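You operate a simulated robot arm through the tools that you are given. There is no shell and no other tool.

You are at the controls of a simulated robot arm. One attempt, no reset.

JOB
Set dome, beige blind and wall vent as the weather card says.
Fine: free the dome brake lever to turn the dial and put it on again. Where these are worked on the way, their far stop is far enough and under half their travel is too little: dome brake lever.

Only the result counts: the job must be done as asked and must still hold three seconds after the hand-in. Knocking over, shifting, dropping, spilling or breaking anything else fails it.

ROBOT AND FRAMES
A 7-joint arm with a four-finger gripper, fixed in place. Base frame: the origin is at the foot of the arm, x ahead of it, y to its left, z up; the work surface is at about z = 720. Units: mm, rad, N and s.
Its first joint turns from -1.204 to 3.002 rad. Payload 3.67 kg.
The tool frame sits at the grasp point between the pads (the TCP): z along the fingers, y along the line on which they close. The tips reach 28 mm beyond it. The gripper opens to 112 mm. The gripper's body begins 73 mm behind the TCP.
Orientation is told as [roll, pitch, yaw] about the base's x, y, z axes, in that order, counted from this pose: with the fingers straight down and closing along the base's y, the tool's x points along the base's -x, its y along +y and its z along -z.

CONTROLS
- The arm moves only by the tool send_rows. Its arguments are lists of equal length, an entry for each row: "angular": the turn, a rotation vector about the base's x, y, z in units of 8 degrees (1.0 is 8 degrees), a list of three; "delta_pos": the shift along the base's x, y, z in units of 25 mm (1.0 is 25 mm), a list of three; "hand": the finger opening in mm, from 0 to 112. In form: {"angular": [[ax, ay, az], ...], "delta_pos": [[dx, dy, dz], ...], "hand": [hand, ...]}. A call has 1 to 20 rows; each row shifts and turns the commanded pose from where the row before left it. A call with a number of a shift or a turn outside -1 to 1 is refused whole. Rows are played at 5 a second. More than 50 mm and 0.15 rad between two rows, or a gripper value outside its range, and nothing of the call is played. Where a pose cannot be reached the arm comes as near as it can. A force on the tool above 70 N (or 10 N above the force at the start of the call, whichever is more), or a blocked arm, ends the call early, and 0.2 s more pass. Each finger halts on what it meets, pressing with about 42 N; the grip force reading is that of the motor and also rises with nothing between the fingers. The clock runs only during rows and for 0.2 s after the last one: add rows that do not move to give the fingers time. The reply holds the time, the measured pose of the TCP, the force on the tool along the base axes, the opening and the grip force, in the units named above and with some noise, with the torque about the TCP (base axes, N m) and any sound that the robot's microphone picked up.
- Cameras (640 x 400 px; columns grow to the right, rows downward): "scene" is fixed at [213.5, 645.2, 1431.9]; the picture's right is [-0.69, -0.73, 0.00], its down [-0.23, 0.22, -0.95] and it looks along [0.69, -0.65, -0.32] (base axes); focal length 316 px, centre (320, 200). "wrist" rides on the gripper at [60, -18, -104] in the tool frame; the picture's right is [0.29, 0.96, 0.00], its down [-0.80, 0.24, -0.55] and it looks along [-0.53, 0.16, 0.83] (tool axes); focal length 234 px, centre (320, 200). There is no depth. A picture from a camera that has moved, and an enlarged one, comes with that camera's place and axes in the base frame and with its lens. The place of the scene camera against the robot may be out by one fixed shift of up to 18 mm in any direction.
- capture(camera): a new picture of that camera. The clock stands still meanwhile.
- raise_lower(by): slides the trunk up (or, below 0, down) by that many mm; the arm rides with it, the base frame stays. It gives what a move gives, with no picture.
- enlarge(camera, box): a new picture of the part [left, top, right, bottom] of that camera's present view, enlarged. The clock stands still meanwhile.
- hand_in(): hands the job in; it is judged then, once.

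Nothing tells you positions but the pictures and the camera data. Unless the task says otherwise, let go and move clear before handing in.

The tools are called after "Emit:" as a command line: name --argument value ..., lists and objects as JSON in quotes. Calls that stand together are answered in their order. send_rows: Moves the arm, as the interface text tells. Its arguments: {"type":"object","properties":{"angular":{"type":"array"},"delta_pos":{"type":"array"},"hand":{"type":"array"}},"required":["angular","delta_pos","hand"]} The other tools are called the same way: raise_lower (by) slides the trunk up or down; capture (camera) takes a picture; enlarge (camera, box) takes an enlarged picture of a part of a camera's view; hand_in () hands the job in.

At the start:

```text
clock: 0.0
ee_pos: [734.2, 2.9, 1149.8]
ee_rot: [0.0, -0.001, 0.001]
force: [-1.1, 0.8, 0.6]
wrist_torque: [-0.02, -0.02, 0.04]
width: 111.9
grasp_force: 0.0
trunk travel left (down, up): [-625.0, 215.0]
```

scene: 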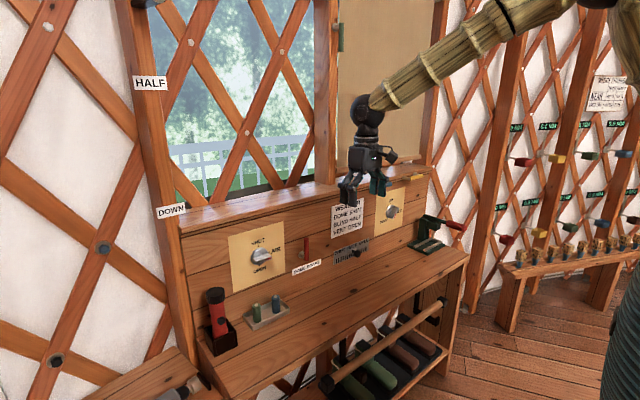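
wrist: 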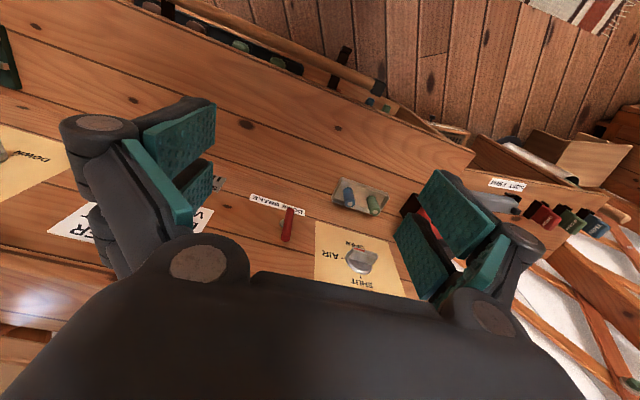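

I see a desk console with dials, a brake lever, a weather card and a window blind. I'll enlarge the pictures to read the card and labels.

Emit:
enlarge --camera "scene" --box '[300, 160, 480, 280]'

Emit:
enlarge --camera "scene" --box '[190, 200, 350, 310]'

Emit:
enlarge --camera "scene" --box '[110, 0, 450, 230]'

Emit:
enlarge --camera "scene" --box '[480, 60, 640, 280]'

Emit:
enlarge --camera "wrist" --box '[0, 100, 460, 300]'

```text
3.33 times, centred on (390, 220) of scene
camera zoom: at [213.5, 645.2, 1431.9], right [-0.69, -0.73, 0.0], down [-0.23, 0.22, -0.95], along [0.69, -0.65, -0.32], focal length 1054 px, centre (87, 133)
```

zoom: 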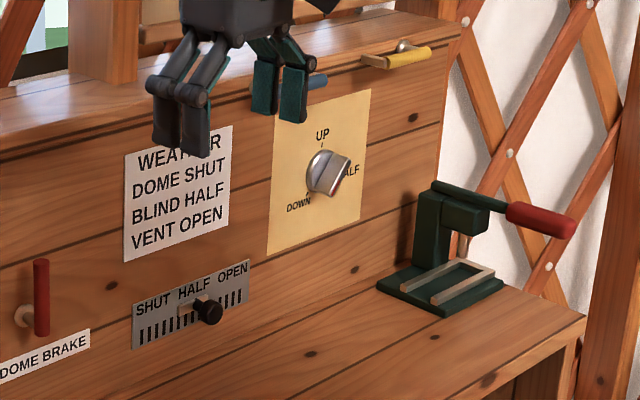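

```text
3.64 times, centred on (270, 255) of scene
camera zoom: at [213.5, 645.2, 1431.9], right [-0.69, -0.73, 0.0], down [-0.23, 0.22, -0.95], along [0.69, -0.65, -0.32], focal length 1150 px, centre (502, 0)
```

zoom: 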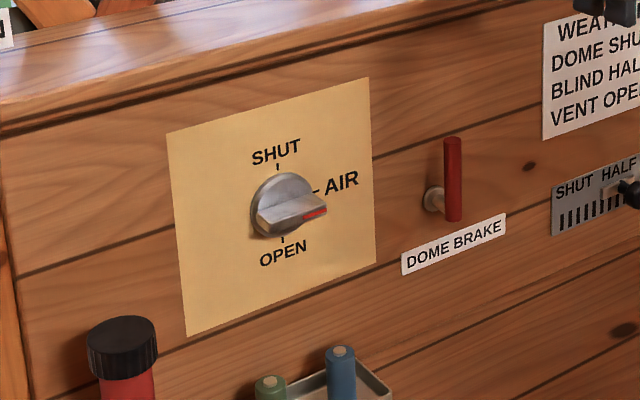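

```text
1.74 times, centred on (280, 115) of scene
camera zoom: at [213.5, 645.2, 1431.9], right [-0.69, -0.73, 0.0], down [-0.23, 0.22, -0.95], along [0.69, -0.65, -0.32], focal length 550 px, centre (390, 348)
```

zoom: 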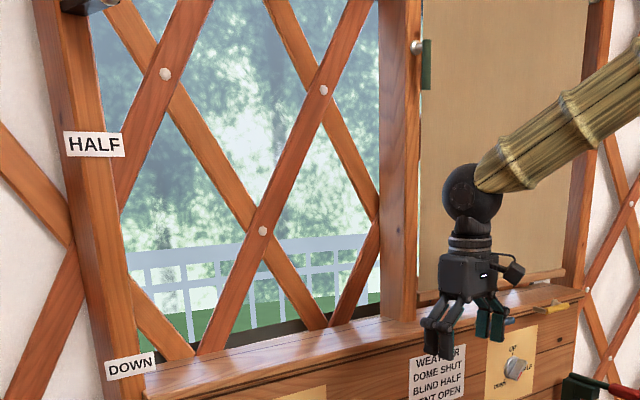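

```text
1.82 times, centred on (560, 170) of scene
camera zoom: at [213.5, 645.2, 1431.9], right [-0.69, -0.73, 0.0], down [-0.23, 0.22, -0.95], along [0.69, -0.65, -0.32], focal length 575 px, centre (-116, 254)
```

zoom: 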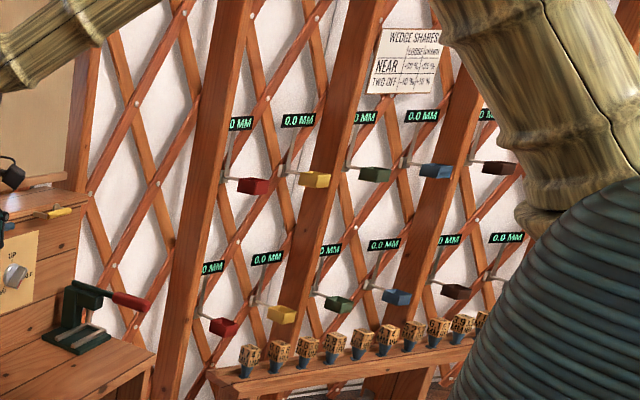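

```text
1.39 times, centred on (230, 200) of wrist
camera zoom: at [673.0, -14.5, 1254.6], right [-0.29, 0.96, 0.0], down [0.8, 0.24, 0.55], along [0.53, 0.16, -0.83], focal length 326 px, centre (445, 200)
```

zoom: 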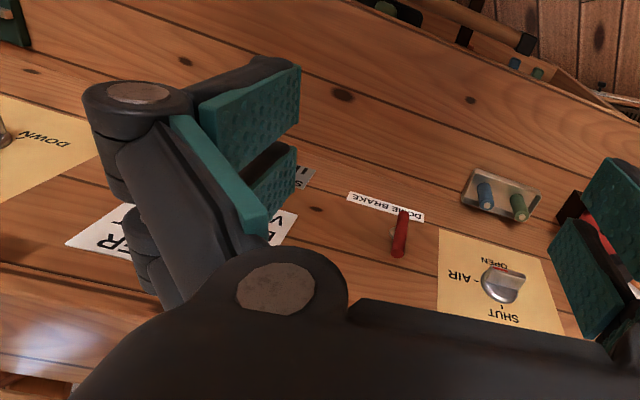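

The card says DOME SHUT, BLIND HALF, VENT OPEN. From the two views, the brake lever is near (962, 7, 916) and the dome dial near (1000, 168, 930). I'll tilt the gripper up for a better look at the panel and the windows.

Emit:
send_rows --angular '[[0, -1, 0], [0, -1, 0], [0, -1, 0], [0, -1, 0], [0, -1, 0], [0, -0.6, 0]]' --delta_pos '[[-0.5, 0, 0], [-0.5, 0, 0], [-0.5, 0, 0], [-0.5, 0, 0], [-0.5, 0, 0], [0, 0, 0]]' --hand '[100, 80, 60, 40, 20, 10]'

Emit:
capture --camera "wrist"

Emit:
capture --camera "scene"

```text
clock: 1.4
ee_pos: [677.5, -2.7, 1139.7]
ee_rot: [0.032, -0.67, -0.041]
force: [0.5, -0.7, 0.3]
wrist_torque: [0.05, 0.0, 0.05]
width: 10.0
grasp_force: 0.1
out of reach, approached as far as the arm can: row 5
trunk travel left (down, up): [-625.0, 215.0]
```

```text
taken
camera wrist: at [564.3, -20.2, 1183.1], right [-0.2, 0.97, -0.16], down [0.29, 0.21, 0.93], along [0.94, 0.15, -0.32], focal length 234 px, centre (320, 200)
```

wrist: 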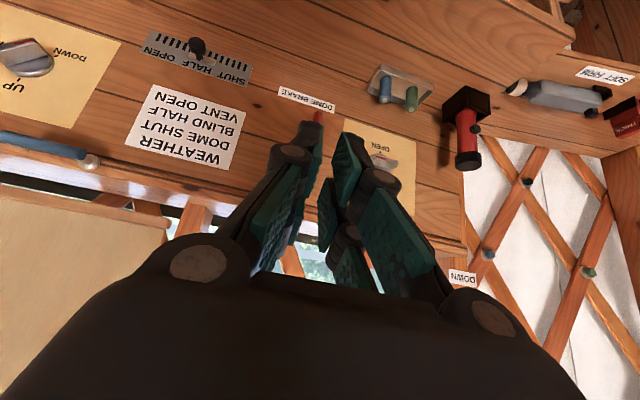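

```text
taken
```

scene: 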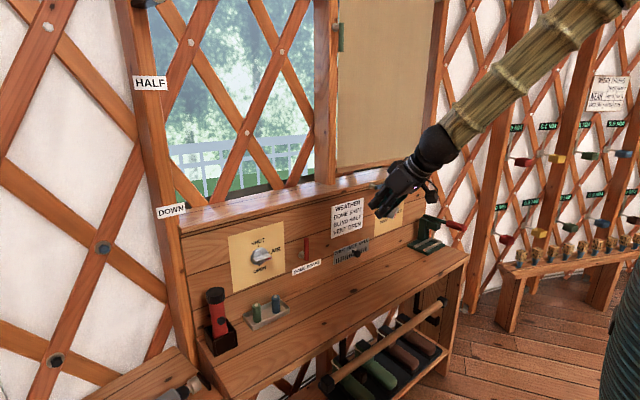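

The picture is upside down, but the text is legible. I'll zoom in on the blind dial, the vent slider and the cords on the ledge.

Emit:
enlarge --camera "wrist" --box '[0, 0, 320, 200]'

Emit:
enlarge --camera "scene" --box '[300, 0, 460, 230]'

Emit:
enlarge --camera "scene" --box '[120, 0, 340, 140]'

Emit:
enlarge --camera "scene" --box '[180, 260, 480, 400]'

```text
2.00 times, centred on (160, 100) of wrist
camera zoom: at [564.3, -20.2, 1183.1], right [-0.2, 0.97, -0.16], down [0.29, 0.21, 0.93], along [0.94, 0.15, -0.32], focal length 468 px, centre (640, 400)
```

zoom: 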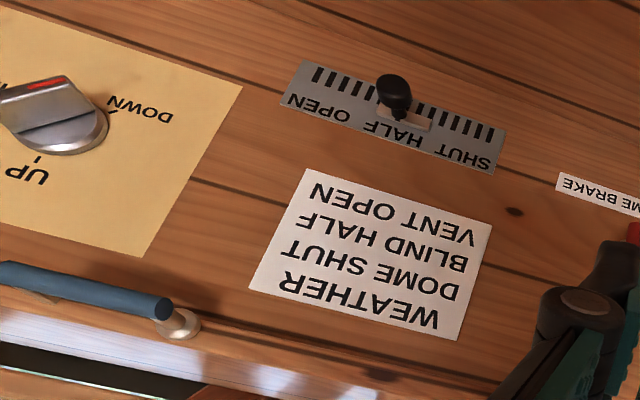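

```text
1.74 times, centred on (380, 115) of scene
camera zoom: at [213.5, 645.2, 1431.9], right [-0.69, -0.73, 0.0], down [-0.23, 0.22, -0.95], along [0.69, -0.65, -0.32], focal length 550 px, centre (216, 348)
```

zoom: 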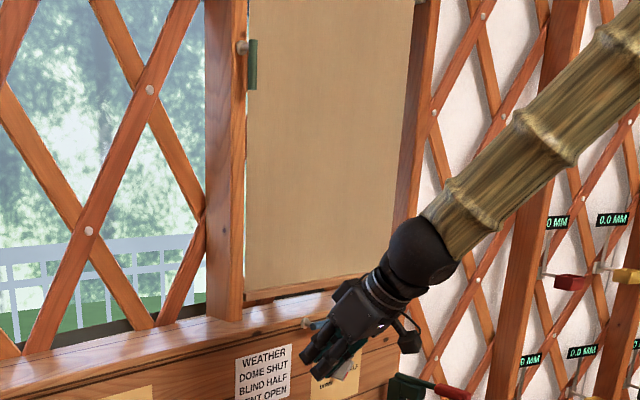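

```text
2.86 times, centred on (230, 70) of scene
camera zoom: at [213.5, 645.2, 1431.9], right [-0.69, -0.73, 0.0], down [-0.23, 0.22, -0.95], along [0.69, -0.65, -0.32], focal length 904 px, centre (577, 571)
```

zoom: 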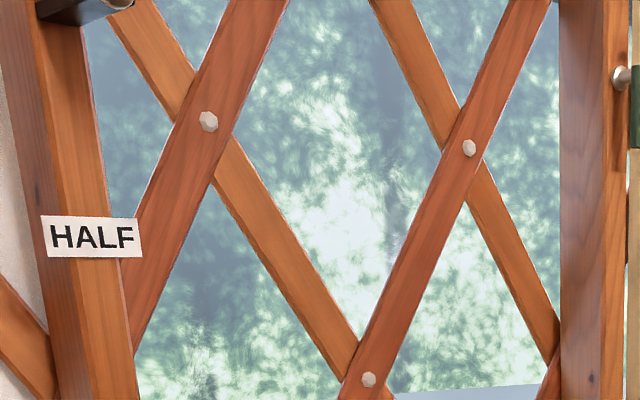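

```text
2.13 times, centred on (330, 330) of scene
camera zoom: at [213.5, 645.2, 1431.9], right [-0.69, -0.73, 0.0], down [-0.23, 0.22, -0.95], along [0.69, -0.65, -0.32], focal length 675 px, centre (299, -77)
```

zoom: 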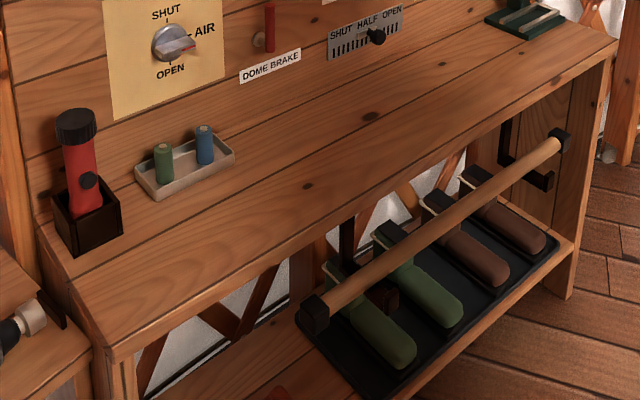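

I need to see the windows higher up, and the wrist hits its limit in this posture. I'll lower the trunk so the forearm lies flatter, then tilt up again.

Emit:
raise_lower --by -200

Emit:
send_rows --angular '[[0, 0, 0], [0, 0, 0], [0, -1, 0], [0, -1, 0], [0, -1, 0], [0, -1, 0], [0, -1, 0], [0, -1, 0]]' --delta_pos '[[0, 0, 1], [0, 0, 1], [0, 0, 1], [0, 0, 1], [0, 0, 1], [0, 0, 1], [0, 0, 1], [0, 0, 1]]' --hand '[10, 10, 10, 10, 10, 10, 10, 10]'

Emit:
capture --camera "wrist"

Emit:
capture --camera "scene"

```text
clock: 3.6
ee_pos: [675.7, -2.0, 940.5]
ee_rot: [0.017, -0.675, -0.028]
force: [0.4, -0.7, 0.4]
wrist_torque: [0.04, 0.02, 0.0]
width: 10.0
grasp_force: 0.0
trunk travel left (down, up): [-425.0, 415.0]
```

```text
clock: 5.4
ee_pos: [675.3, 0.5, 1149.6]
ee_rot: [0.022, -1.538, -0.038]
force: [0.0, 0.0, 0.2]
wrist_torque: [0.01, 0.01, 0.0]
width: 10.0
grasp_force: 0.1
trunk travel left (down, up): [-425.0, 415.0]
```

```text
taken
camera wrist: at [568.8, -17.3, 1093.2], right [0.01, 0.96, -0.29], down [-0.52, 0.25, 0.81], along [0.85, 0.14, 0.5], focal length 234 px, centre (320, 200)
```

wrist: 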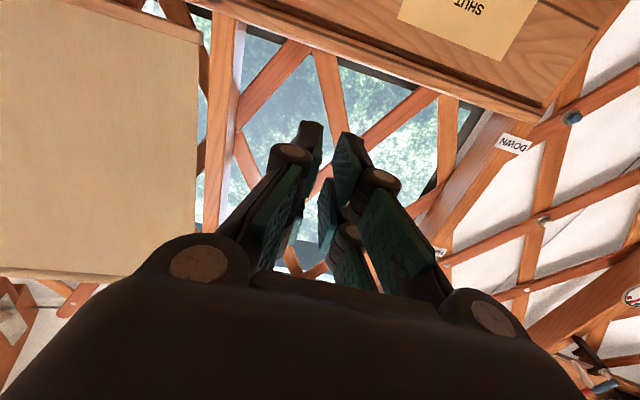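

```text
taken
```

scene: 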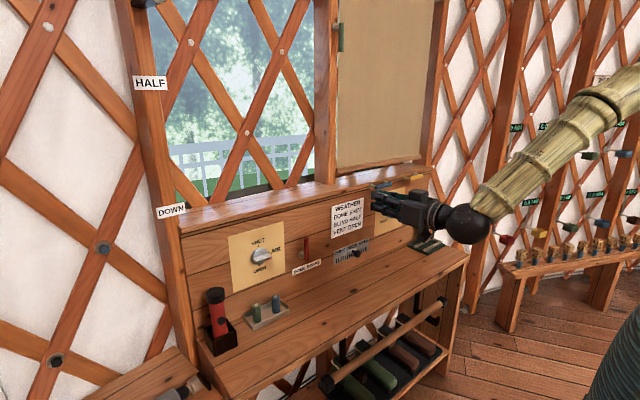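

I'll yaw toward the right window to see the full beige blind and what hangs above it.

Emit:
send_rows --angular '[[0, 0, -1], [0, 0, -1], [0, 0, -1], [0, 0, -1], [0, 0, 0]]' --delta_pos '[[0, 0, 0], [0, 0, 0], [0, 0, 0], [0, 0, 0], [0, 0, 0]]' --hand '[10, 10, 10, 10, 10]'

Emit:
capture --camera "wrist"

```text
clock: 6.6
ee_pos: [676.7, -0.6, 1149.5]
ee_rot: [0.024, -1.536, -0.603]
force: [0.0, 0.2, -0.3]
wrist_torque: [0.04, -0.02, 0.01]
width: 10.1
grasp_force: 0.0
trunk travel left (down, up): [-425.0, 415.0]
```

```text
taken
camera wrist: at [576.0, 41.2, 1093.5], right [0.52, 0.81, -0.29], down [-0.31, 0.49, 0.82], along [0.8, -0.33, 0.5], focal length 234 px, centre (320, 200)
```

wrist: 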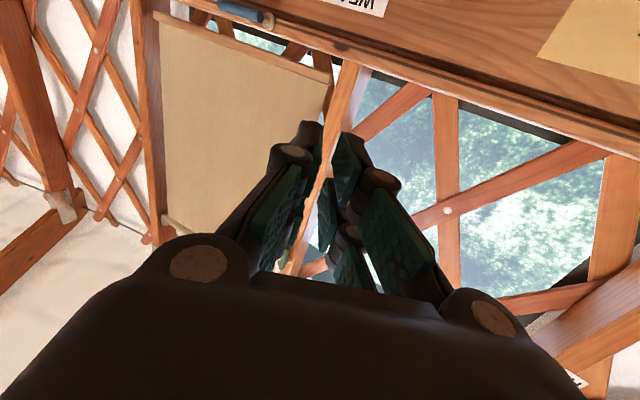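

That is a roller blind whose bottom slat is near the sill. Next I'll un-yaw and look straight at the panel to read the dial pointers.

Emit:
send_rows --angular '[[0, 0, 1], [0, 0, 1], [0, 0, 1], [0, 0, 1], [0, 1, 0], [0, 1, 0], [0, 1, 0], [0, 1, 0], [0, 0.3, 0], [0, 0, 0]]' --delta_pos '[[0, 0, 0], [0, 0, 0], [0, 0, 0], [0, 0, 0], [0, 0, -1], [0, 0, -1], [0, 0, -1], [0, 0, -1], [0, 0, -0.5], [0, 0, 0]]' --hand '[10, 10, 10, 10, 10, 10, 10, 10, 10, 10]'

Emit:
capture --camera "wrist"

Emit:
enlarge --camera "wrist" --box '[0, 0, 320, 200]'

Emit:
enlarge --camera "wrist" --box '[240, 0, 560, 200]'

```text
clock: 8.8
ee_pos: [675.5, -1.1, 1037.2]
ee_rot: [-0.016, -0.935, 0.0]
force: [0.1, -0.1, 0.3]
wrist_torque: [0.01, -0.01, 0.03]
width: 10.1
grasp_force: 0.1
trunk travel left (down, up): [-425.0, 415.0]
```

```text
taken
camera wrist: at [555.1, -16.5, 1050.6], right [-0.16, 0.96, -0.24], down [0.03, 0.25, 0.97], along [0.99, 0.14, -0.07], focal length 234 px, centre (320, 200)
```

wrist: 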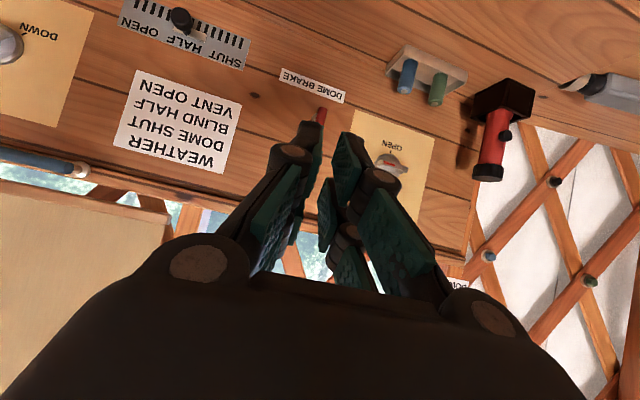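

```text
2.00 times, centred on (160, 100) of wrist
camera zoom: at [555.1, -16.5, 1050.6], right [-0.16, 0.96, -0.24], down [0.03, 0.25, 0.97], along [0.99, 0.14, -0.07], focal length 468 px, centre (640, 400)
```

zoom: 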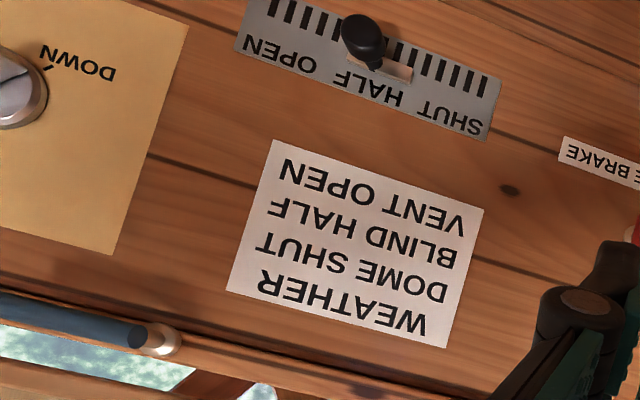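

```text
2.00 times, centred on (400, 100) of wrist
camera zoom: at [555.1, -16.5, 1050.6], right [-0.16, 0.96, -0.24], down [0.03, 0.25, 0.97], along [0.99, 0.14, -0.07], focal length 468 px, centre (160, 400)
```

zoom: 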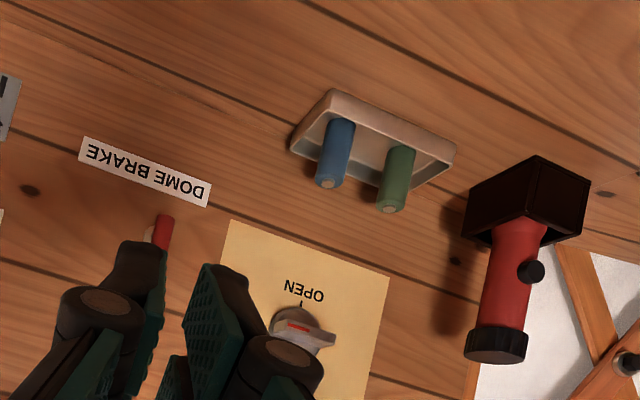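

The panel face is vertical at about x≈985, parallel to y, and the desk top is at about z≈720. The blind dial sits near y≈-500 and the vent slider near (955, -252, 795). I'll open the fingers and move over for a clear view of the dome dial and brake.

Emit:
send_rows --angular '[[0, 0, 0], [0, 0, 0], [0, 0, 0], [0, 0, 0]]' --delta_pos '[[0.5, 0.9, -0.5], [0.5, 0.9, -0.5], [0, 0.9, -0.5], [0, 0.9, 0]]' --hand '[40, 80, 112, 112]'

Emit:
capture --camera "wrist"

Emit:
enlarge --camera "wrist" --box '[200, 40, 440, 190]'

```text
clock: 9.8
ee_pos: [700.3, 90.9, 999.9]
ee_rot: [-0.018, -0.937, -0.001]
force: [-1.0, 0.4, -0.4]
wrist_torque: [-0.02, 0.0, -0.04]
width: 112.0
grasp_force: 0.0
trunk travel left (down, up): [-425.0, 415.0]
```

```text
taken
camera wrist: at [579.7, 74.0, 1013.1], right [-0.16, 0.96, -0.24], down [0.03, 0.25, 0.97], along [0.99, 0.14, -0.07], focal length 234 px, centre (320, 200)
```

wrist: 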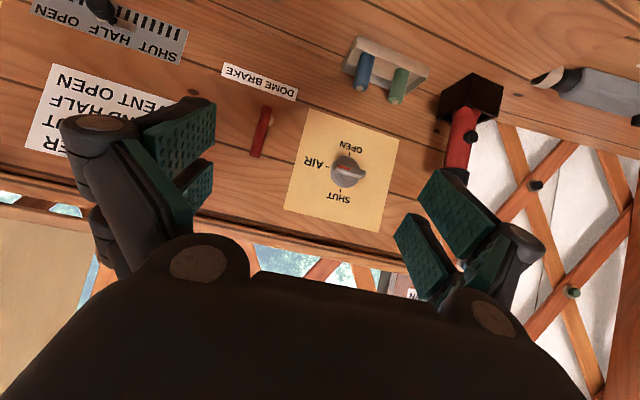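

```text
2.67 times, centred on (320, 115) of wrist
camera zoom: at [579.7, 74.0, 1013.1], right [-0.16, 0.96, -0.24], down [0.03, 0.25, 0.97], along [0.99, 0.14, -0.07], focal length 624 px, centre (320, 427)
```

zoom: 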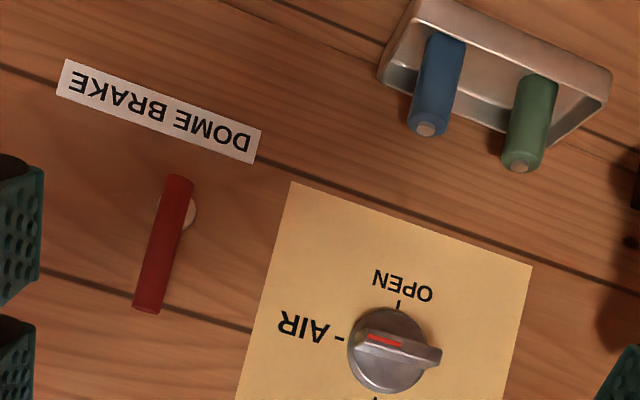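

The dome pointer is at AIR. The brake is an upright red bar, about z 866–944, y≈10 and x≈955, pivoting near its lower end. I'll bring the gripper level in front of it.

Emit:
send_rows --angular '[[0, -0.91, 0], [0, -0.91, 0], [0, -0.91, 0], [0, -0.91, 0], [0, -0.91, 0], [0, 0, 0], [0, 0, 0], [0, 0, 0], [0, 0, 0]]' --delta_pos '[[0.7, -0.405, -0.375], [0.7, -0.405, -0.375], [0.7, -0.405, -0.375], [0.7, -0.405, -0.375], [0.7, -0.405, -0.375], [0.7, -0.405, -0.375], [0.7, -0.405, -0.375], [0.7, -0.405, -0.375], [0, 0, 0]]' --hand '[112, 112, 90, 80, 70, 60, 60, 60, 60]'

Emit:
capture --camera "wrist"

Emit:
enlarge --camera "scene" --box '[220, 180, 400, 292]'

```text
clock: 11.8
ee_pos: [841.1, 9.9, 925.0]
ee_rot: [2.807, -1.568, -2.823]
force: [0.6, -0.2, 0.0]
wrist_torque: [0.01, 0.0, 0.0]
width: 59.9
grasp_force: 0.2
trunk travel left (down, up): [-425.0, 415.0]
```

```text
taken
camera wrist: at [735.3, -7.5, 864.8], right [0.02, 0.96, -0.29], down [-0.55, 0.25, 0.8], along [0.83, 0.14, 0.53], focal length 234 px, centre (320, 200)
```

wrist: 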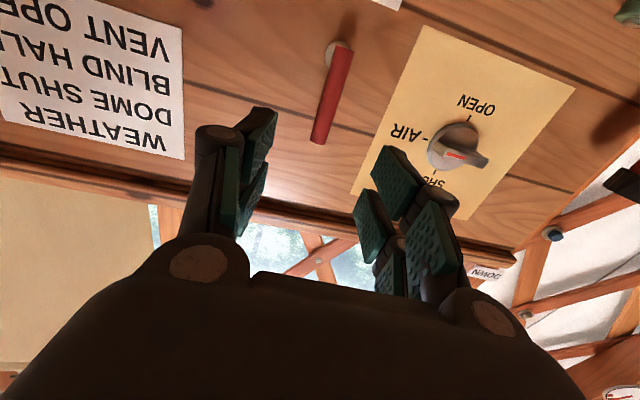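

```text
3.56 times, centred on (310, 236) of scene
camera zoom: at [213.5, 645.2, 1431.9], right [-0.69, -0.73, 0.0], down [-0.23, 0.22, -0.95], along [0.69, -0.65, -0.32], focal length 1124 px, centre (356, 72)
```

zoom: 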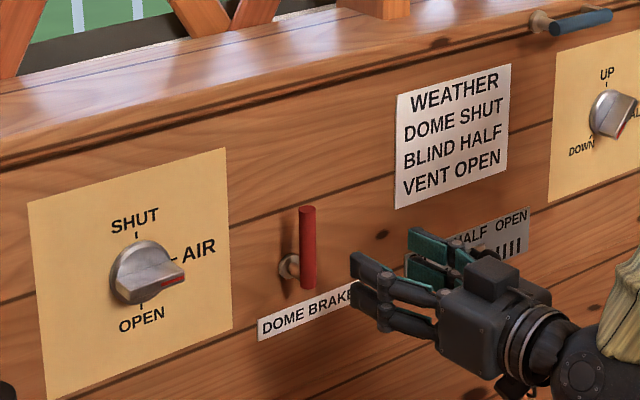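

The bar is lined up with the finger gap at y≈10. I'll move forward to straddle it.

Emit:
send_rows --angular '[[0, 0, 0], [0, 0, 0], [0, 0, 0], [0, 0, 0], [0, 0, 0], [0, 0, 0]]' --delta_pos '[[0.84, 0, 0], [0.84, 0, 0], [0.84, 0, 0], [0.84, 0, 0], [0.84, 0, 0], [0, 0, 0]]' --hand '[60, 60, 60, 60, 60, 60]'

Emit:
capture --camera "wrist"

Emit:
enlarge --camera "scene" --box '[240, 200, 400, 300]'

```text
clock: 13.2
ee_pos: [946.1, 9.1, 926.0]
ee_rot: [2.587, -1.569, -2.603]
force: [-1.0, 0.2, 0.4]
wrist_torque: [0.02, 0.03, -0.04]
width: 59.9
grasp_force: 0.1
trunk travel left (down, up): [-425.0, 415.0]
```

```text
taken
camera wrist: at [840.5, -7.8, 865.1], right [0.02, 0.96, -0.29], down [-0.55, 0.25, 0.8], along [0.83, 0.14, 0.53], focal length 234 px, centre (320, 200)
```

wrist: 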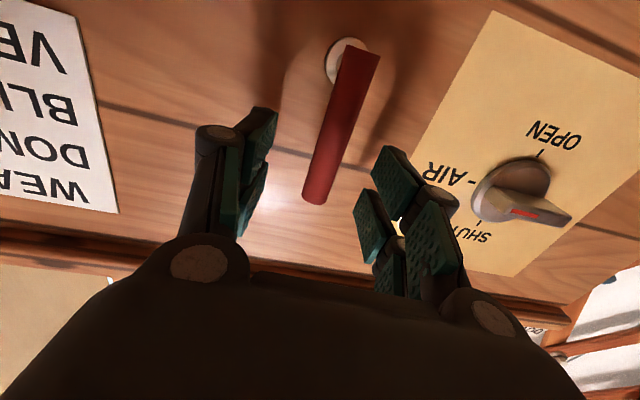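

```text
4.00 times, centred on (320, 250) of scene
camera zoom: at [213.5, 645.2, 1431.9], right [-0.69, -0.73, 0.0], down [-0.23, 0.22, -0.95], along [0.69, -0.65, -0.32], focal length 1265 px, centre (320, 0)
```

zoom: 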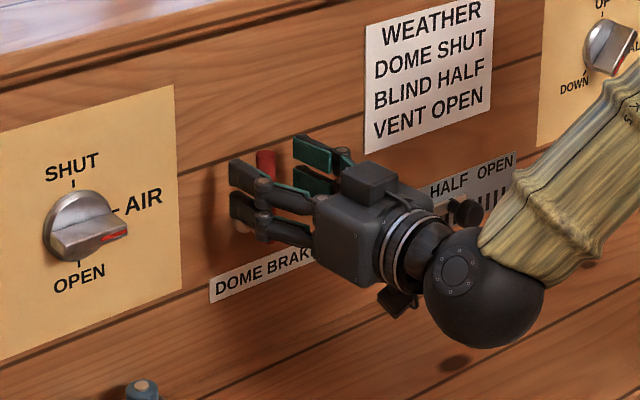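

The fingers straddle the upper part of the bar, so I'll close on it.

Emit:
send_rows --angular '[[0, 0, 0], [0, 0, 0], [0, 0, 0], [0, 0, 0]]' --delta_pos '[[0, 0, 0], [0, 0, 0], [0, 0, 0], [0, 0, 0]]' --hand '[35, 10, 0, 0]'

Emit:
capture --camera "wrist"

```text
clock: 14.2
ee_pos: [944.6, 11.3, 925.4]
ee_rot: [2.771, -1.57, -2.786]
force: [4.5, 7.9, 1.2]
wrist_torque: [0.45, 0.08, 0.21]
width: 16.5
grasp_force: 45.2
trunk travel left (down, up): [-425.0, 415.0]
```

```text
taken
camera wrist: at [840.5, -6.3, 865.1], right [0.02, 0.96, -0.29], down [-0.55, 0.25, 0.8], along [0.83, 0.15, 0.53], focal length 234 px, centre (320, 200)
```

wrist: 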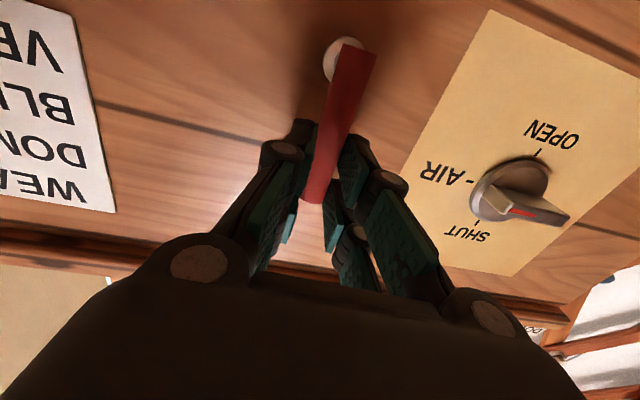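

I have the bar gripped at 16.5 mm wide. I'll try a small swing to the right (-y) to find which way the brake frees.

Emit:
send_rows --angular '[[0.6, 0, 0], [0.6, 0, 0], [0, 0, 0]]' --delta_pos '[[0, -0.15, 0], [0, -0.16, -0.02], [0, 0, 0]]' --hand '[0, 0, 0]'

Emit:
capture --camera "wrist"

```text
clock: 15.0
ee_pos: [945.5, 1.4, 924.0]
ee_rot: [1.559, -1.401, -1.578]
force: [-3.4, 5.2, 0.1]
wrist_torque: [0.16, -0.69, -0.05]
width: 16.6
grasp_force: 45.0
trunk travel left (down, up): [-425.0, 415.0]
```

```text
taken
camera wrist: at [839.9, -5.0, 862.6], right [0.02, 0.99, -0.12], down [-0.55, 0.11, 0.83], along [0.83, 0.05, 0.55], focal length 234 px, centre (320, 200)
```

wrist: 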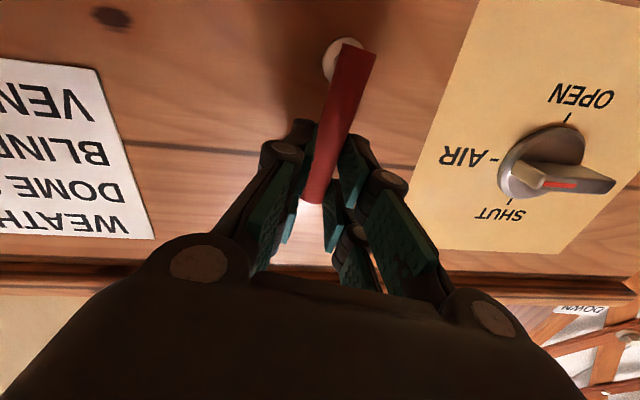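

The brake swings freely to the right, so I'll keep following its arc about the hub.

Emit:
send_rows --angular '[[1, 0, 0], [1, 0, 0], [1, 0, 0], [1, 0, 0], [0, 0, 0]]' --delta_pos '[[0, -0.248, -0.06], [0, -0.239, -0.094], [0, -0.223, -0.127], [0, -0.203, -0.156], [0, 0, 0]]' --hand '[0, 0, 0, 0, 0]'

Emit:
capture --camera "wrist"

```text
clock: 16.2
ee_pos: [947.9, -4.0, 931.8]
ee_rot: [1.518, -0.849, -1.567]
force: [3.6, -28.9, -18.7]
wrist_torque: [-2.12, 0.54, -0.48]
width: 36.8
grasp_force: 45.0
out of reach, approached as far as the arm can: row 3, 4
trunk travel left (down, up): [-425.0, 415.0]
```

```text
taken
camera wrist: at [842.3, 24.5, 879.4], right [0.05, 0.91, 0.42], down [-0.54, -0.33, 0.78], along [0.84, -0.26, 0.47], focal length 234 px, centre (320, 200)
```

wrist: 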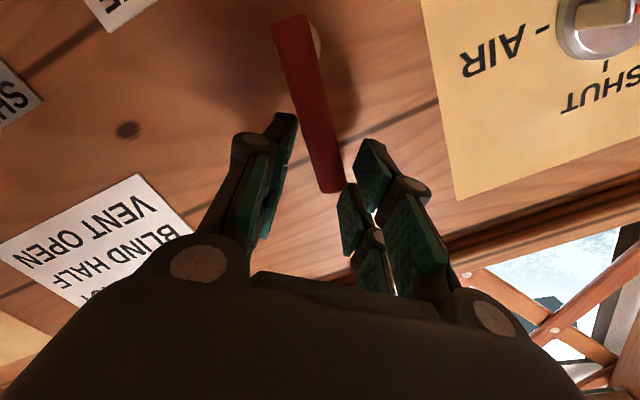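

The wrist hit a joint limit at about +41° of roll and the lever slipped in the grip. I'll open and back off, then roll the tool the other way to -180° with the camera on top, which leaves range on both sides.

Emit:
send_rows --angular '[[0, 0, 0], [0, 0, 0], [0, 0, 0], [0, 0, 0], [0, 0, 0], [0, 0, 0]]' --delta_pos '[[0, 0, 0], [0, 0, 0], [-1, 0, 0], [-1, 0, 0], [-1, 0, 0], [-1, 0, 0]]' --hand '[50, 60, 60, 60, 60, 60]'

Emit:
capture --camera "wrist"

```text
clock: 17.6
ee_pos: [844.3, 8.1, 947.5]
ee_rot: [1.547, -0.845, -1.572]
force: [0.6, -0.5, 0.1]
wrist_torque: [-0.03, -0.01, 0.01]
width: 60.1
grasp_force: 0.1
out of reach, approached as far as the arm can: row 3, 4
trunk travel left (down, up): [-425.0, 415.0]
```

```text
taken
camera wrist: at [738.9, 35.3, 892.0], right [0.02, 0.91, 0.42], down [-0.55, -0.34, 0.76], along [0.84, -0.25, 0.49], focal length 234 px, centre (320, 200)
```

wrist: 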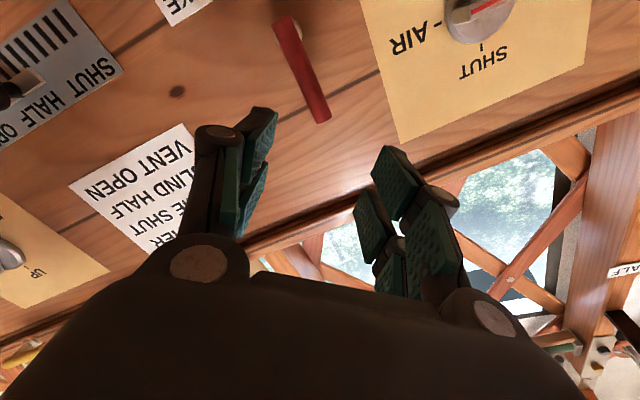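

The lever did swing, but it was dragged back upright when the arm hit its limit. I'm rolling the tool by about -220° in free space.

Emit:
send_rows --angular '[[-1, 0, 0], [-1, 0, 0], [-1, 0, 0], [-1, 0, 0], [-1, 0, 0], [-1, 0, 0], [-1, 0, 0], [-1, 0, 0], [-1, 0, 0], [-1, 0, 0], [-1, 0, 0], [-1, 0, 0], [-1, 0, 0], [-1, 0, 0], [-1, 0, 0], [-1, 0, 0], [-1, 0, 0], [-1, 0, 0], [-1, 0, 0], [-1, 0, 0]]' --delta_pos '[[0, 0, 0], [0, 0, 0], [0, 0, 0], [0, 0, 0], [0, 0, 0], [0, 0, 0], [0, 0, 0], [0, 0, 0], [0, 0, 0], [0, 0, 0], [0, 0, 0], [0, 0, 0], [0, 0, 0], [0, 0, 0], [0, 0, 0], [0, 0, 0], [0, 0, 0], [0, 0, 0], [0, 0, 0], [0, 0, 0]]' --hand '[60, 60, 60, 60, 60, 60, 60, 60, 60, 60, 60, 60, 60, 60, 60, 60, 60, 60, 60, 60]'

Emit:
capture --camera "wrist"

```text
clock: 22.0
ee_pos: [854.2, -20.6, 952.7]
ee_rot: [-1.581, 0.442, 1.537]
force: [-1.1, 0.2, -1.1]
wrist_torque: [-0.04, -0.01, 0.0]
width: 59.7
grasp_force: 0.0
trunk travel left (down, up): [-425.0, 415.0]
stopped in row 20: the arm was blocked; the commanded pose is now the measured one
```

```text
taken
camera wrist: at [746.2, -64.4, 995.2], right [-0.01, -0.67, -0.74], down [-0.53, 0.63, -0.56], along [0.85, 0.39, -0.36], focal length 234 px, centre (320, 200)
```

wrist: 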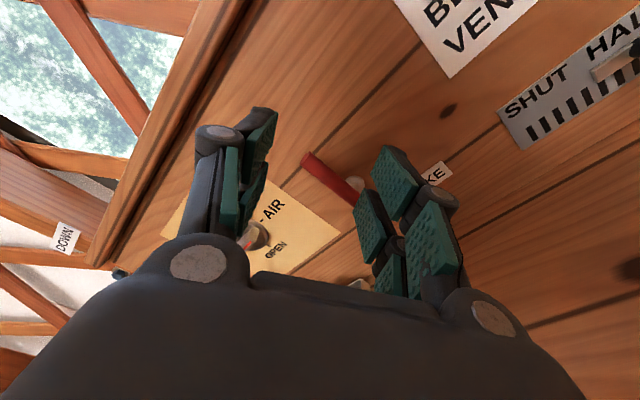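

The roll range here is only about -115° to +35°. I'll push the lever with closed fingertips instead, at roll 0 from its left side.

Emit:
send_rows --angular '[[1, 0, 0], [1, 0, 0], [1, 0, 0], [1, 0, 0], [1, 0, 0], [1, 0, 0], [1, 0, 0], [1, 0, 0], [1, 0, 0], [1, 0, 0], [1, 0, 0], [1, 0, 0], [1, 0, 0], [1, 0, 0], [0.4, 0, 0], [0, 0, 0]]' --delta_pos '[[0, 0.172, -0.08], [0, 0.172, -0.08], [0, 0.172, -0.08], [0, 0.172, -0.08], [0, 0.172, -0.08], [0, 0.172, -0.08], [0, 0.172, -0.08], [0, 0.172, -0.08], [0, 0.172, -0.08], [0, 0.172, -0.08], [0, 0.172, -0.08], [0, 0.172, -0.08], [0, 0.172, -0.08], [0, 0.172, -0.08], [0, 0, 0], [0, 0, 0]]' --hand '[60, 60, 60, 60, 60, 60, 60, 60, 50, 40, 30, 20, 10, 0, 0, 0]'

Emit:
capture --camera "wrist"

```text
clock: 25.4
ee_pos: [852.1, 42.8, 926.6]
ee_rot: [-0.301, -1.542, 0.301]
force: [0.1, 0.7, -0.1]
wrist_torque: [0.02, -0.02, 0.0]
width: 0.4
grasp_force: 36.2
trunk travel left (down, up): [-425.0, 415.0]
```

```text
taken
camera wrist: at [745.7, 23.9, 869.2], right [-0.01, 0.96, -0.3], down [-0.53, 0.25, 0.81], along [0.85, 0.16, 0.51], focal length 234 px, centre (320, 200)
```

wrist: 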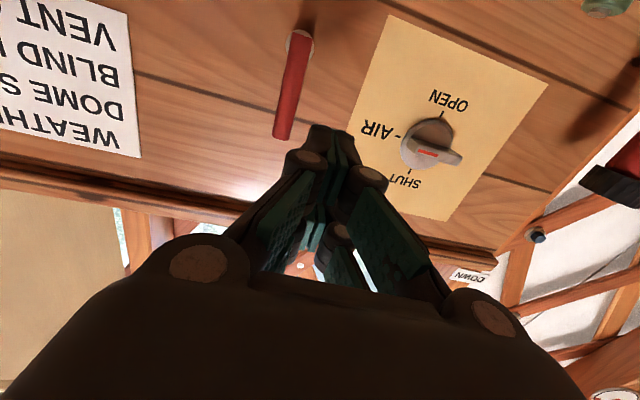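

The fingers are closed and sit left of the bar. I'll advance to the bar's depth, then push right along the arc.

Emit:
send_rows --angular '[[0, 0, 0], [0, 0, 0], [0, 0, 0], [0, 0, 0], [0, 0, 0]]' --delta_pos '[[0.94, 0, 0], [0.94, 0, 0], [0.94, 0, 0], [0.94, 0, 0], [0, 0, 0]]' --hand '[0, 0, 0, 0, 0]'

Emit:
send_rows --angular '[[0, 0, 0], [0, 0, 0], [0, 0, 0], [0, 0, 0], [0, 0, 0]]' --delta_pos '[[0, -0.5, 0], [0, -0.5, 0], [0, -0.5, 0], [0, -0.25, 0], [0, 0, 0]]' --hand '[0, 0, 0, 0, 0]'

Emit:
capture --camera "wrist"

```text
clock: 26.6
ee_pos: [945.3, 43.6, 925.2]
ee_rot: [-0.342, -1.54, 0.344]
force: [0.4, -0.8, 0.3]
wrist_torque: [0.01, 0.0, 0.02]
width: 0.1
grasp_force: 35.9
trunk travel left (down, up): [-425.0, 415.0]
```

```text
clock: 27.8
ee_pos: [945.7, -0.7, 926.7]
ee_rot: [-0.343, -1.542, 0.342]
force: [1.1, 0.6, 0.2]
wrist_torque: [-0.02, 0.01, 0.03]
width: 0.1
grasp_force: 35.7
trunk travel left (down, up): [-425.0, 415.0]
```

```text
taken
camera wrist: at [839.4, -19.6, 869.0], right [-0.01, 0.95, -0.3], down [-0.53, 0.25, 0.81], along [0.85, 0.17, 0.51], focal length 234 px, centre (320, 200)
```

wrist: 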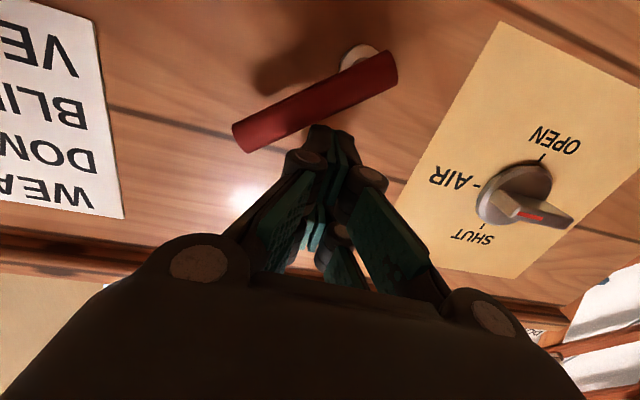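

The lever swung easily to about 50°. I'll keep following it round to its far stop.

Emit:
send_rows --angular '[[0, 0, 0], [0, 0, 0], [0, 0, 0], [0, 0, 0], [0, 0, 0]]' --delta_pos '[[0, -0.45, -0.35], [0, -0.48, -0.4], [0, -0.36, -0.36], [0, -0.28, -0.48], [0, 0, 0]]' --hand '[0, 0, 0, 0, 0]'

Emit:
capture --camera "wrist"

```text
clock: 28.7
ee_pos: [947.5, -30.2, 911.6]
ee_rot: [-2.04, -1.563, 2.05]
force: [0.7, 22.9, 27.8]
wrist_torque: [0.29, -0.51, 0.46]
width: 0.0
grasp_force: 35.5
trunk travel left (down, up): [-425.0, 415.0]
stopped in row 4: the force on the tool passed its limit at 78 N (the readings are from after the stop); the commanded pose is now the measured one
```

```text
taken
camera wrist: at [841.9, -50.4, 851.0], right [-0.01, 0.96, -0.29], down [-0.56, 0.24, 0.79], along [0.83, 0.17, 0.53], focal length 234 px, centre (320, 200)
```

wrist: 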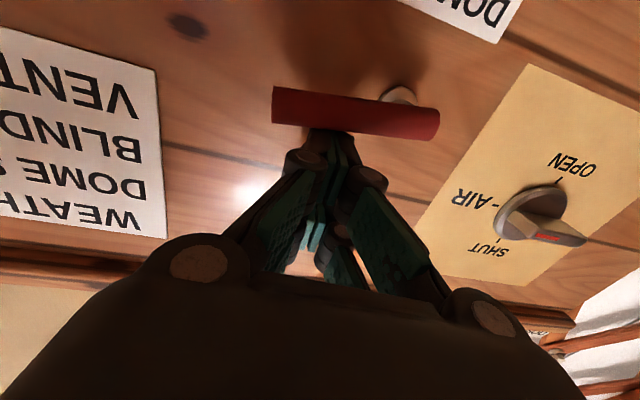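

The lever is against its far stop, with about 78 N felt, so the brake is free. I'll back off and move in front of the dome dial.

Emit:
send_rows --angular '[[0, 0, 0], [0, 0, 0], [0, 0, 0], [0, 0, 0], [0, 0, 0], [0, 0, 0], [0, 0, 0], [0, 0, 0], [0, 0, 0], [0, 0, 0], [0, 0, 0], [0, 0, 0]]' --delta_pos '[[0, 0.3, 0.5], [-1, 0.2, 0.3], [-1, 0, 0], [-1, 0, 0], [-1, 0, 0], [-0.5, 0.9, 0], [0, 0.9, 0], [0, 0.9, 0], [0, 0.9, 0], [0, 0.9, 0], [0, 0.9, 0], [0, 0, 0]]' --hand '[0, 0, 0, 0, 0, 0, 0, 0, 0, 0, 0, 0]'

Emit:
capture --camera "wrist"

Emit:
enlarge --camera "scene" --box '[220, 200, 348, 280]'

```text
clock: 31.3
ee_pos: [835.2, 114.2, 923.2]
ee_rot: [-0.627, -1.56, 0.632]
force: [-0.5, -0.5, 1.1]
wrist_torque: [-0.02, -0.01, -0.04]
width: 0.0
grasp_force: 35.6
trunk travel left (down, up): [-425.0, 415.0]
```

```text
taken
camera wrist: at [730.0, 94.8, 864.5], right [-0.01, 0.96, -0.29], down [-0.55, 0.24, 0.8], along [0.84, 0.17, 0.52], focal length 234 px, centre (320, 200)
```

wrist: 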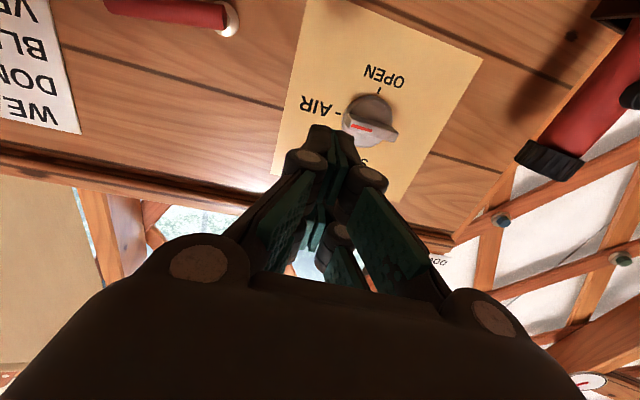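

```text
5.00 times, centred on (284, 240) of scene
camera zoom: at [213.5, 645.2, 1431.9], right [-0.69, -0.73, 0.0], down [-0.23, 0.22, -0.95], along [0.69, -0.65, -0.32], focal length 1581 px, centre (500, 0)
```

zoom: 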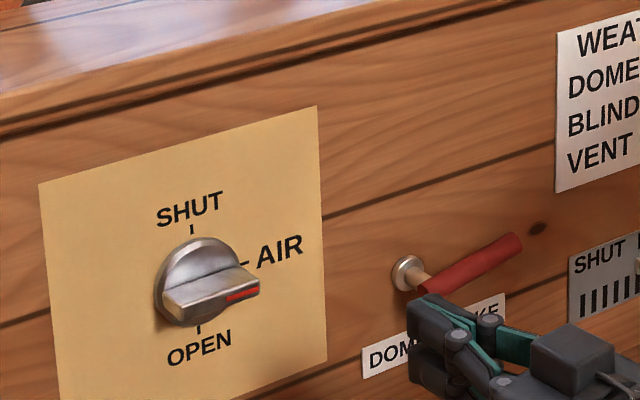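

The brake lever stays free on the right. The panel is yawed slightly, so at the dome dial the plate is at about x≈1009. The knob centre is near (y 170, z 917) and its ridge front is at x≈962. I'll put the fingertips below the pointer end of the ridge.

Emit:
send_rows --angular '[[0, 0, 0], [0, 0, 0], [0, 0, 0], [0, 0, 0], [0, 0, 0], [0, 0, 0]]' --delta_pos '[[0.3, 0.75, -0.75], [0.4, 0.75, -0.77], [1, 0, 0], [1, 0, 0], [0.8, 0, 0], [0, 0, 0]]' --hand '[0, 0, 0, 0, 0, 0]'

Emit:
capture --camera "wrist"

Emit:
enlarge --camera "scene" --box '[220, 200, 348, 280]'

```text
clock: 32.7
ee_pos: [922.9, 152.9, 886.5]
ee_rot: [-0.658, -1.561, 0.667]
force: [0.5, 0.9, 0.2]
wrist_torque: [-0.02, 0.0, 0.02]
width: 0.2
grasp_force: 35.6
trunk travel left (down, up): [-425.0, 415.0]
```

```text
taken
camera wrist: at [817.5, 133.4, 826.9], right [-0.01, 0.96, -0.29], down [-0.55, 0.24, 0.8], along [0.84, 0.17, 0.52], focal length 234 px, centre (320, 200)
```

wrist: 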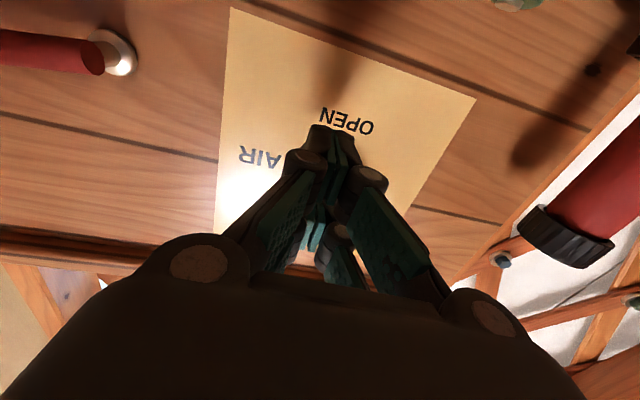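

```text
5.00 times, centred on (284, 240) of scene
camera zoom: at [213.5, 645.2, 1431.9], right [-0.69, -0.73, 0.0], down [-0.23, 0.22, -0.95], along [0.69, -0.65, -0.32], focal length 1581 px, centre (500, 0)
```

zoom: 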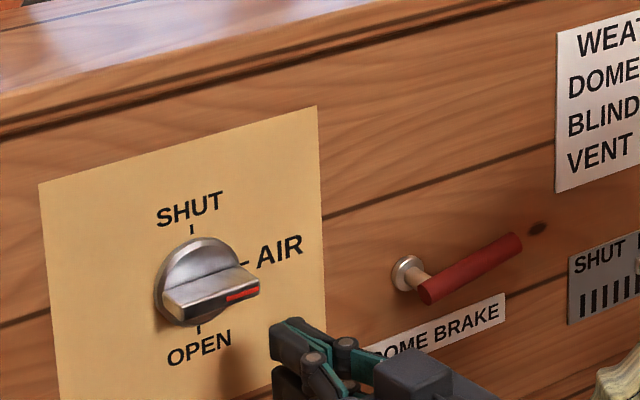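

The tips are just short of the ridge, below and to the right of it. I'll advance 25 mm and nudge upward.

Emit:
send_rows --angular '[[0, 0, 0], [0, 0, 0], [0, 0, 0], [0, 0, 0], [0, 0, 0]]' --delta_pos '[[0.5, 0, 0], [0.5, 0, 0], [0, 0, 0.3], [0, 0, 0.3], [0, 0, 0]]' --hand '[0, 0, 0, 0, 0]'

Emit:
enlarge --camera "scene" --box '[220, 200, 348, 280]'

Emit:
capture --camera "wrist"

```text
clock: 33.9
ee_pos: [948.5, 151.8, 901.3]
ee_rot: [-0.657, -1.561, 0.663]
force: [-0.4, 0.4, -0.2]
wrist_torque: [-0.02, -0.03, 0.03]
width: 0.3
grasp_force: 35.7
trunk travel left (down, up): [-425.0, 415.0]
```

```text
5.00 times, centred on (284, 240) of scene
camera zoom: at [213.5, 645.2, 1431.9], right [-0.69, -0.73, 0.0], down [-0.23, 0.22, -0.95], along [0.69, -0.65, -0.32], focal length 1581 px, centre (500, 0)
```

zoom: 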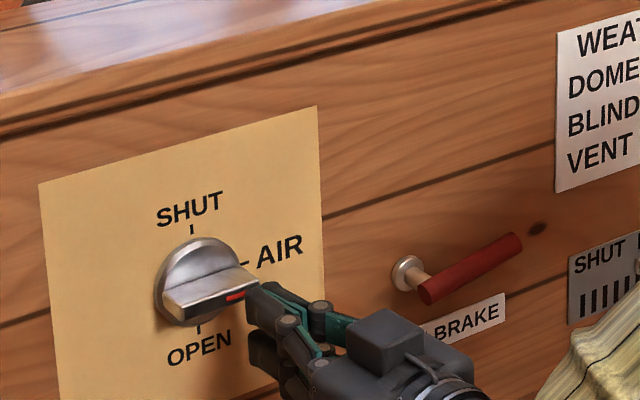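

```text
taken
camera wrist: at [842.5, 133.0, 841.6], right [-0.01, 0.96, -0.29], down [-0.55, 0.24, 0.8], along [0.84, 0.17, 0.52], focal length 234 px, centre (320, 200)
```

wrist: 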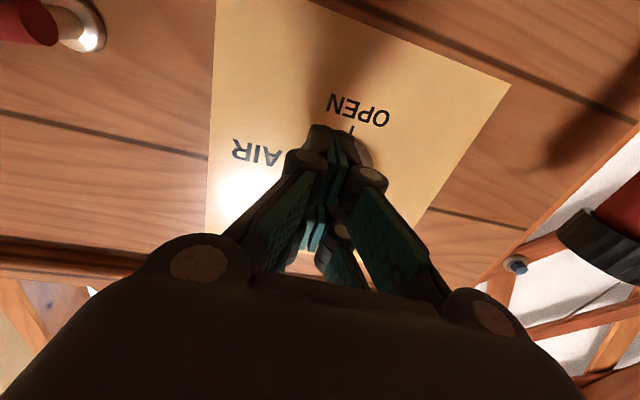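

The tips are right under the pointer end. I'll push along the arc toward SHUT.

Emit:
send_rows --angular '[[0, 0, 0], [0, 0, 0], [0, 0, 0], [0, 0, 0]]' --delta_pos '[[0, -0.04, 0.15], [0, -0.1, 0.22], [0, -0.05, 0.23], [0, 0, 0]]' --hand '[0, 0, 0, 0]'

Emit:
enlarge --camera "scene" --box '[220, 200, 348, 280]'

```text
clock: 34.9
ee_pos: [947.0, 148.5, 916.5]
ee_rot: [-0.645, -1.56, 0.652]
force: [0.3, 0.0, 0.1]
wrist_torque: [-0.01, 0.01, -0.02]
width: 0.3
grasp_force: 35.6
trunk travel left (down, up): [-425.0, 415.0]
```

```text
5.00 times, centred on (284, 240) of scene
camera zoom: at [213.5, 645.2, 1431.9], right [-0.69, -0.73, 0.0], down [-0.23, 0.22, -0.95], along [0.69, -0.65, -0.32], focal length 1581 px, centre (500, 0)
```

zoom: 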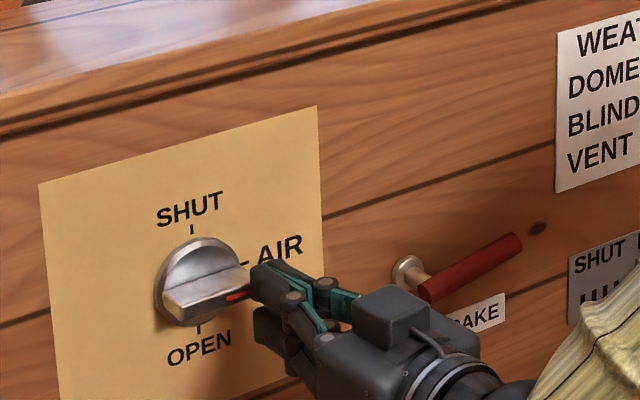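

I touched nothing, so the ridge is shallower than I thought, with its front at x≈978. I'll go back down, move in deeper with tips at about x≈991, and push again.

Emit:
send_rows --angular '[[0, 0, 0], [0, 0, 0], [0, 0, 0], [0, 0, 0], [0, 0, 0]]' --delta_pos '[[0, 0.1, -0.6], [0, 0.1, -0.6], [0.3, 0, 0], [0.3, 0, 0], [0, 0, 0]]' --hand '[0, 0, 0, 0, 0]'

Emit:
send_rows --angular '[[0, 0, 0], [0, 0, 0], [0, 0, 0], [0, 0, 0]]' --delta_pos '[[0, 0, 0.3], [0, 0, 0.3], [0, -0.04, 0.2], [0, 0, 0]]' --hand '[0, 0, 0, 0]'

Emit:
enlarge --camera "scene" --box '[220, 200, 348, 280]'

```text
clock: 36.1
ee_pos: [963.8, 153.3, 885.6]
ee_rot: [-0.661, -1.56, 0.668]
force: [0.4, 0.7, -0.1]
wrist_torque: [0.0, -0.02, -0.02]
width: 0.1
grasp_force: 35.9
trunk travel left (down, up): [-425.0, 415.0]
```

```text
clock: 37.1
ee_pos: [962.4, 152.1, 906.0]
ee_rot: [-0.651, -1.561, 0.656]
force: [0.1, -0.4, -0.4]
wrist_torque: [0.0, 0.0, -0.02]
width: 0.2
grasp_force: 36.1
trunk travel left (down, up): [-425.0, 415.0]
```

```text
5.00 times, centred on (284, 240) of scene
camera zoom: at [213.5, 645.2, 1431.9], right [-0.69, -0.73, 0.0], down [-0.23, 0.22, -0.95], along [0.69, -0.65, -0.32], focal length 1581 px, centre (500, 0)
```

zoom: 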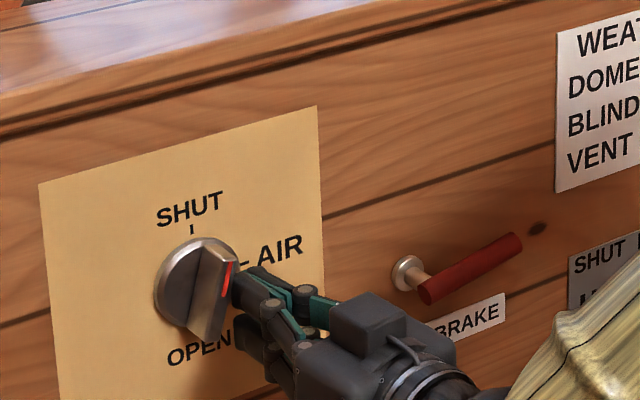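

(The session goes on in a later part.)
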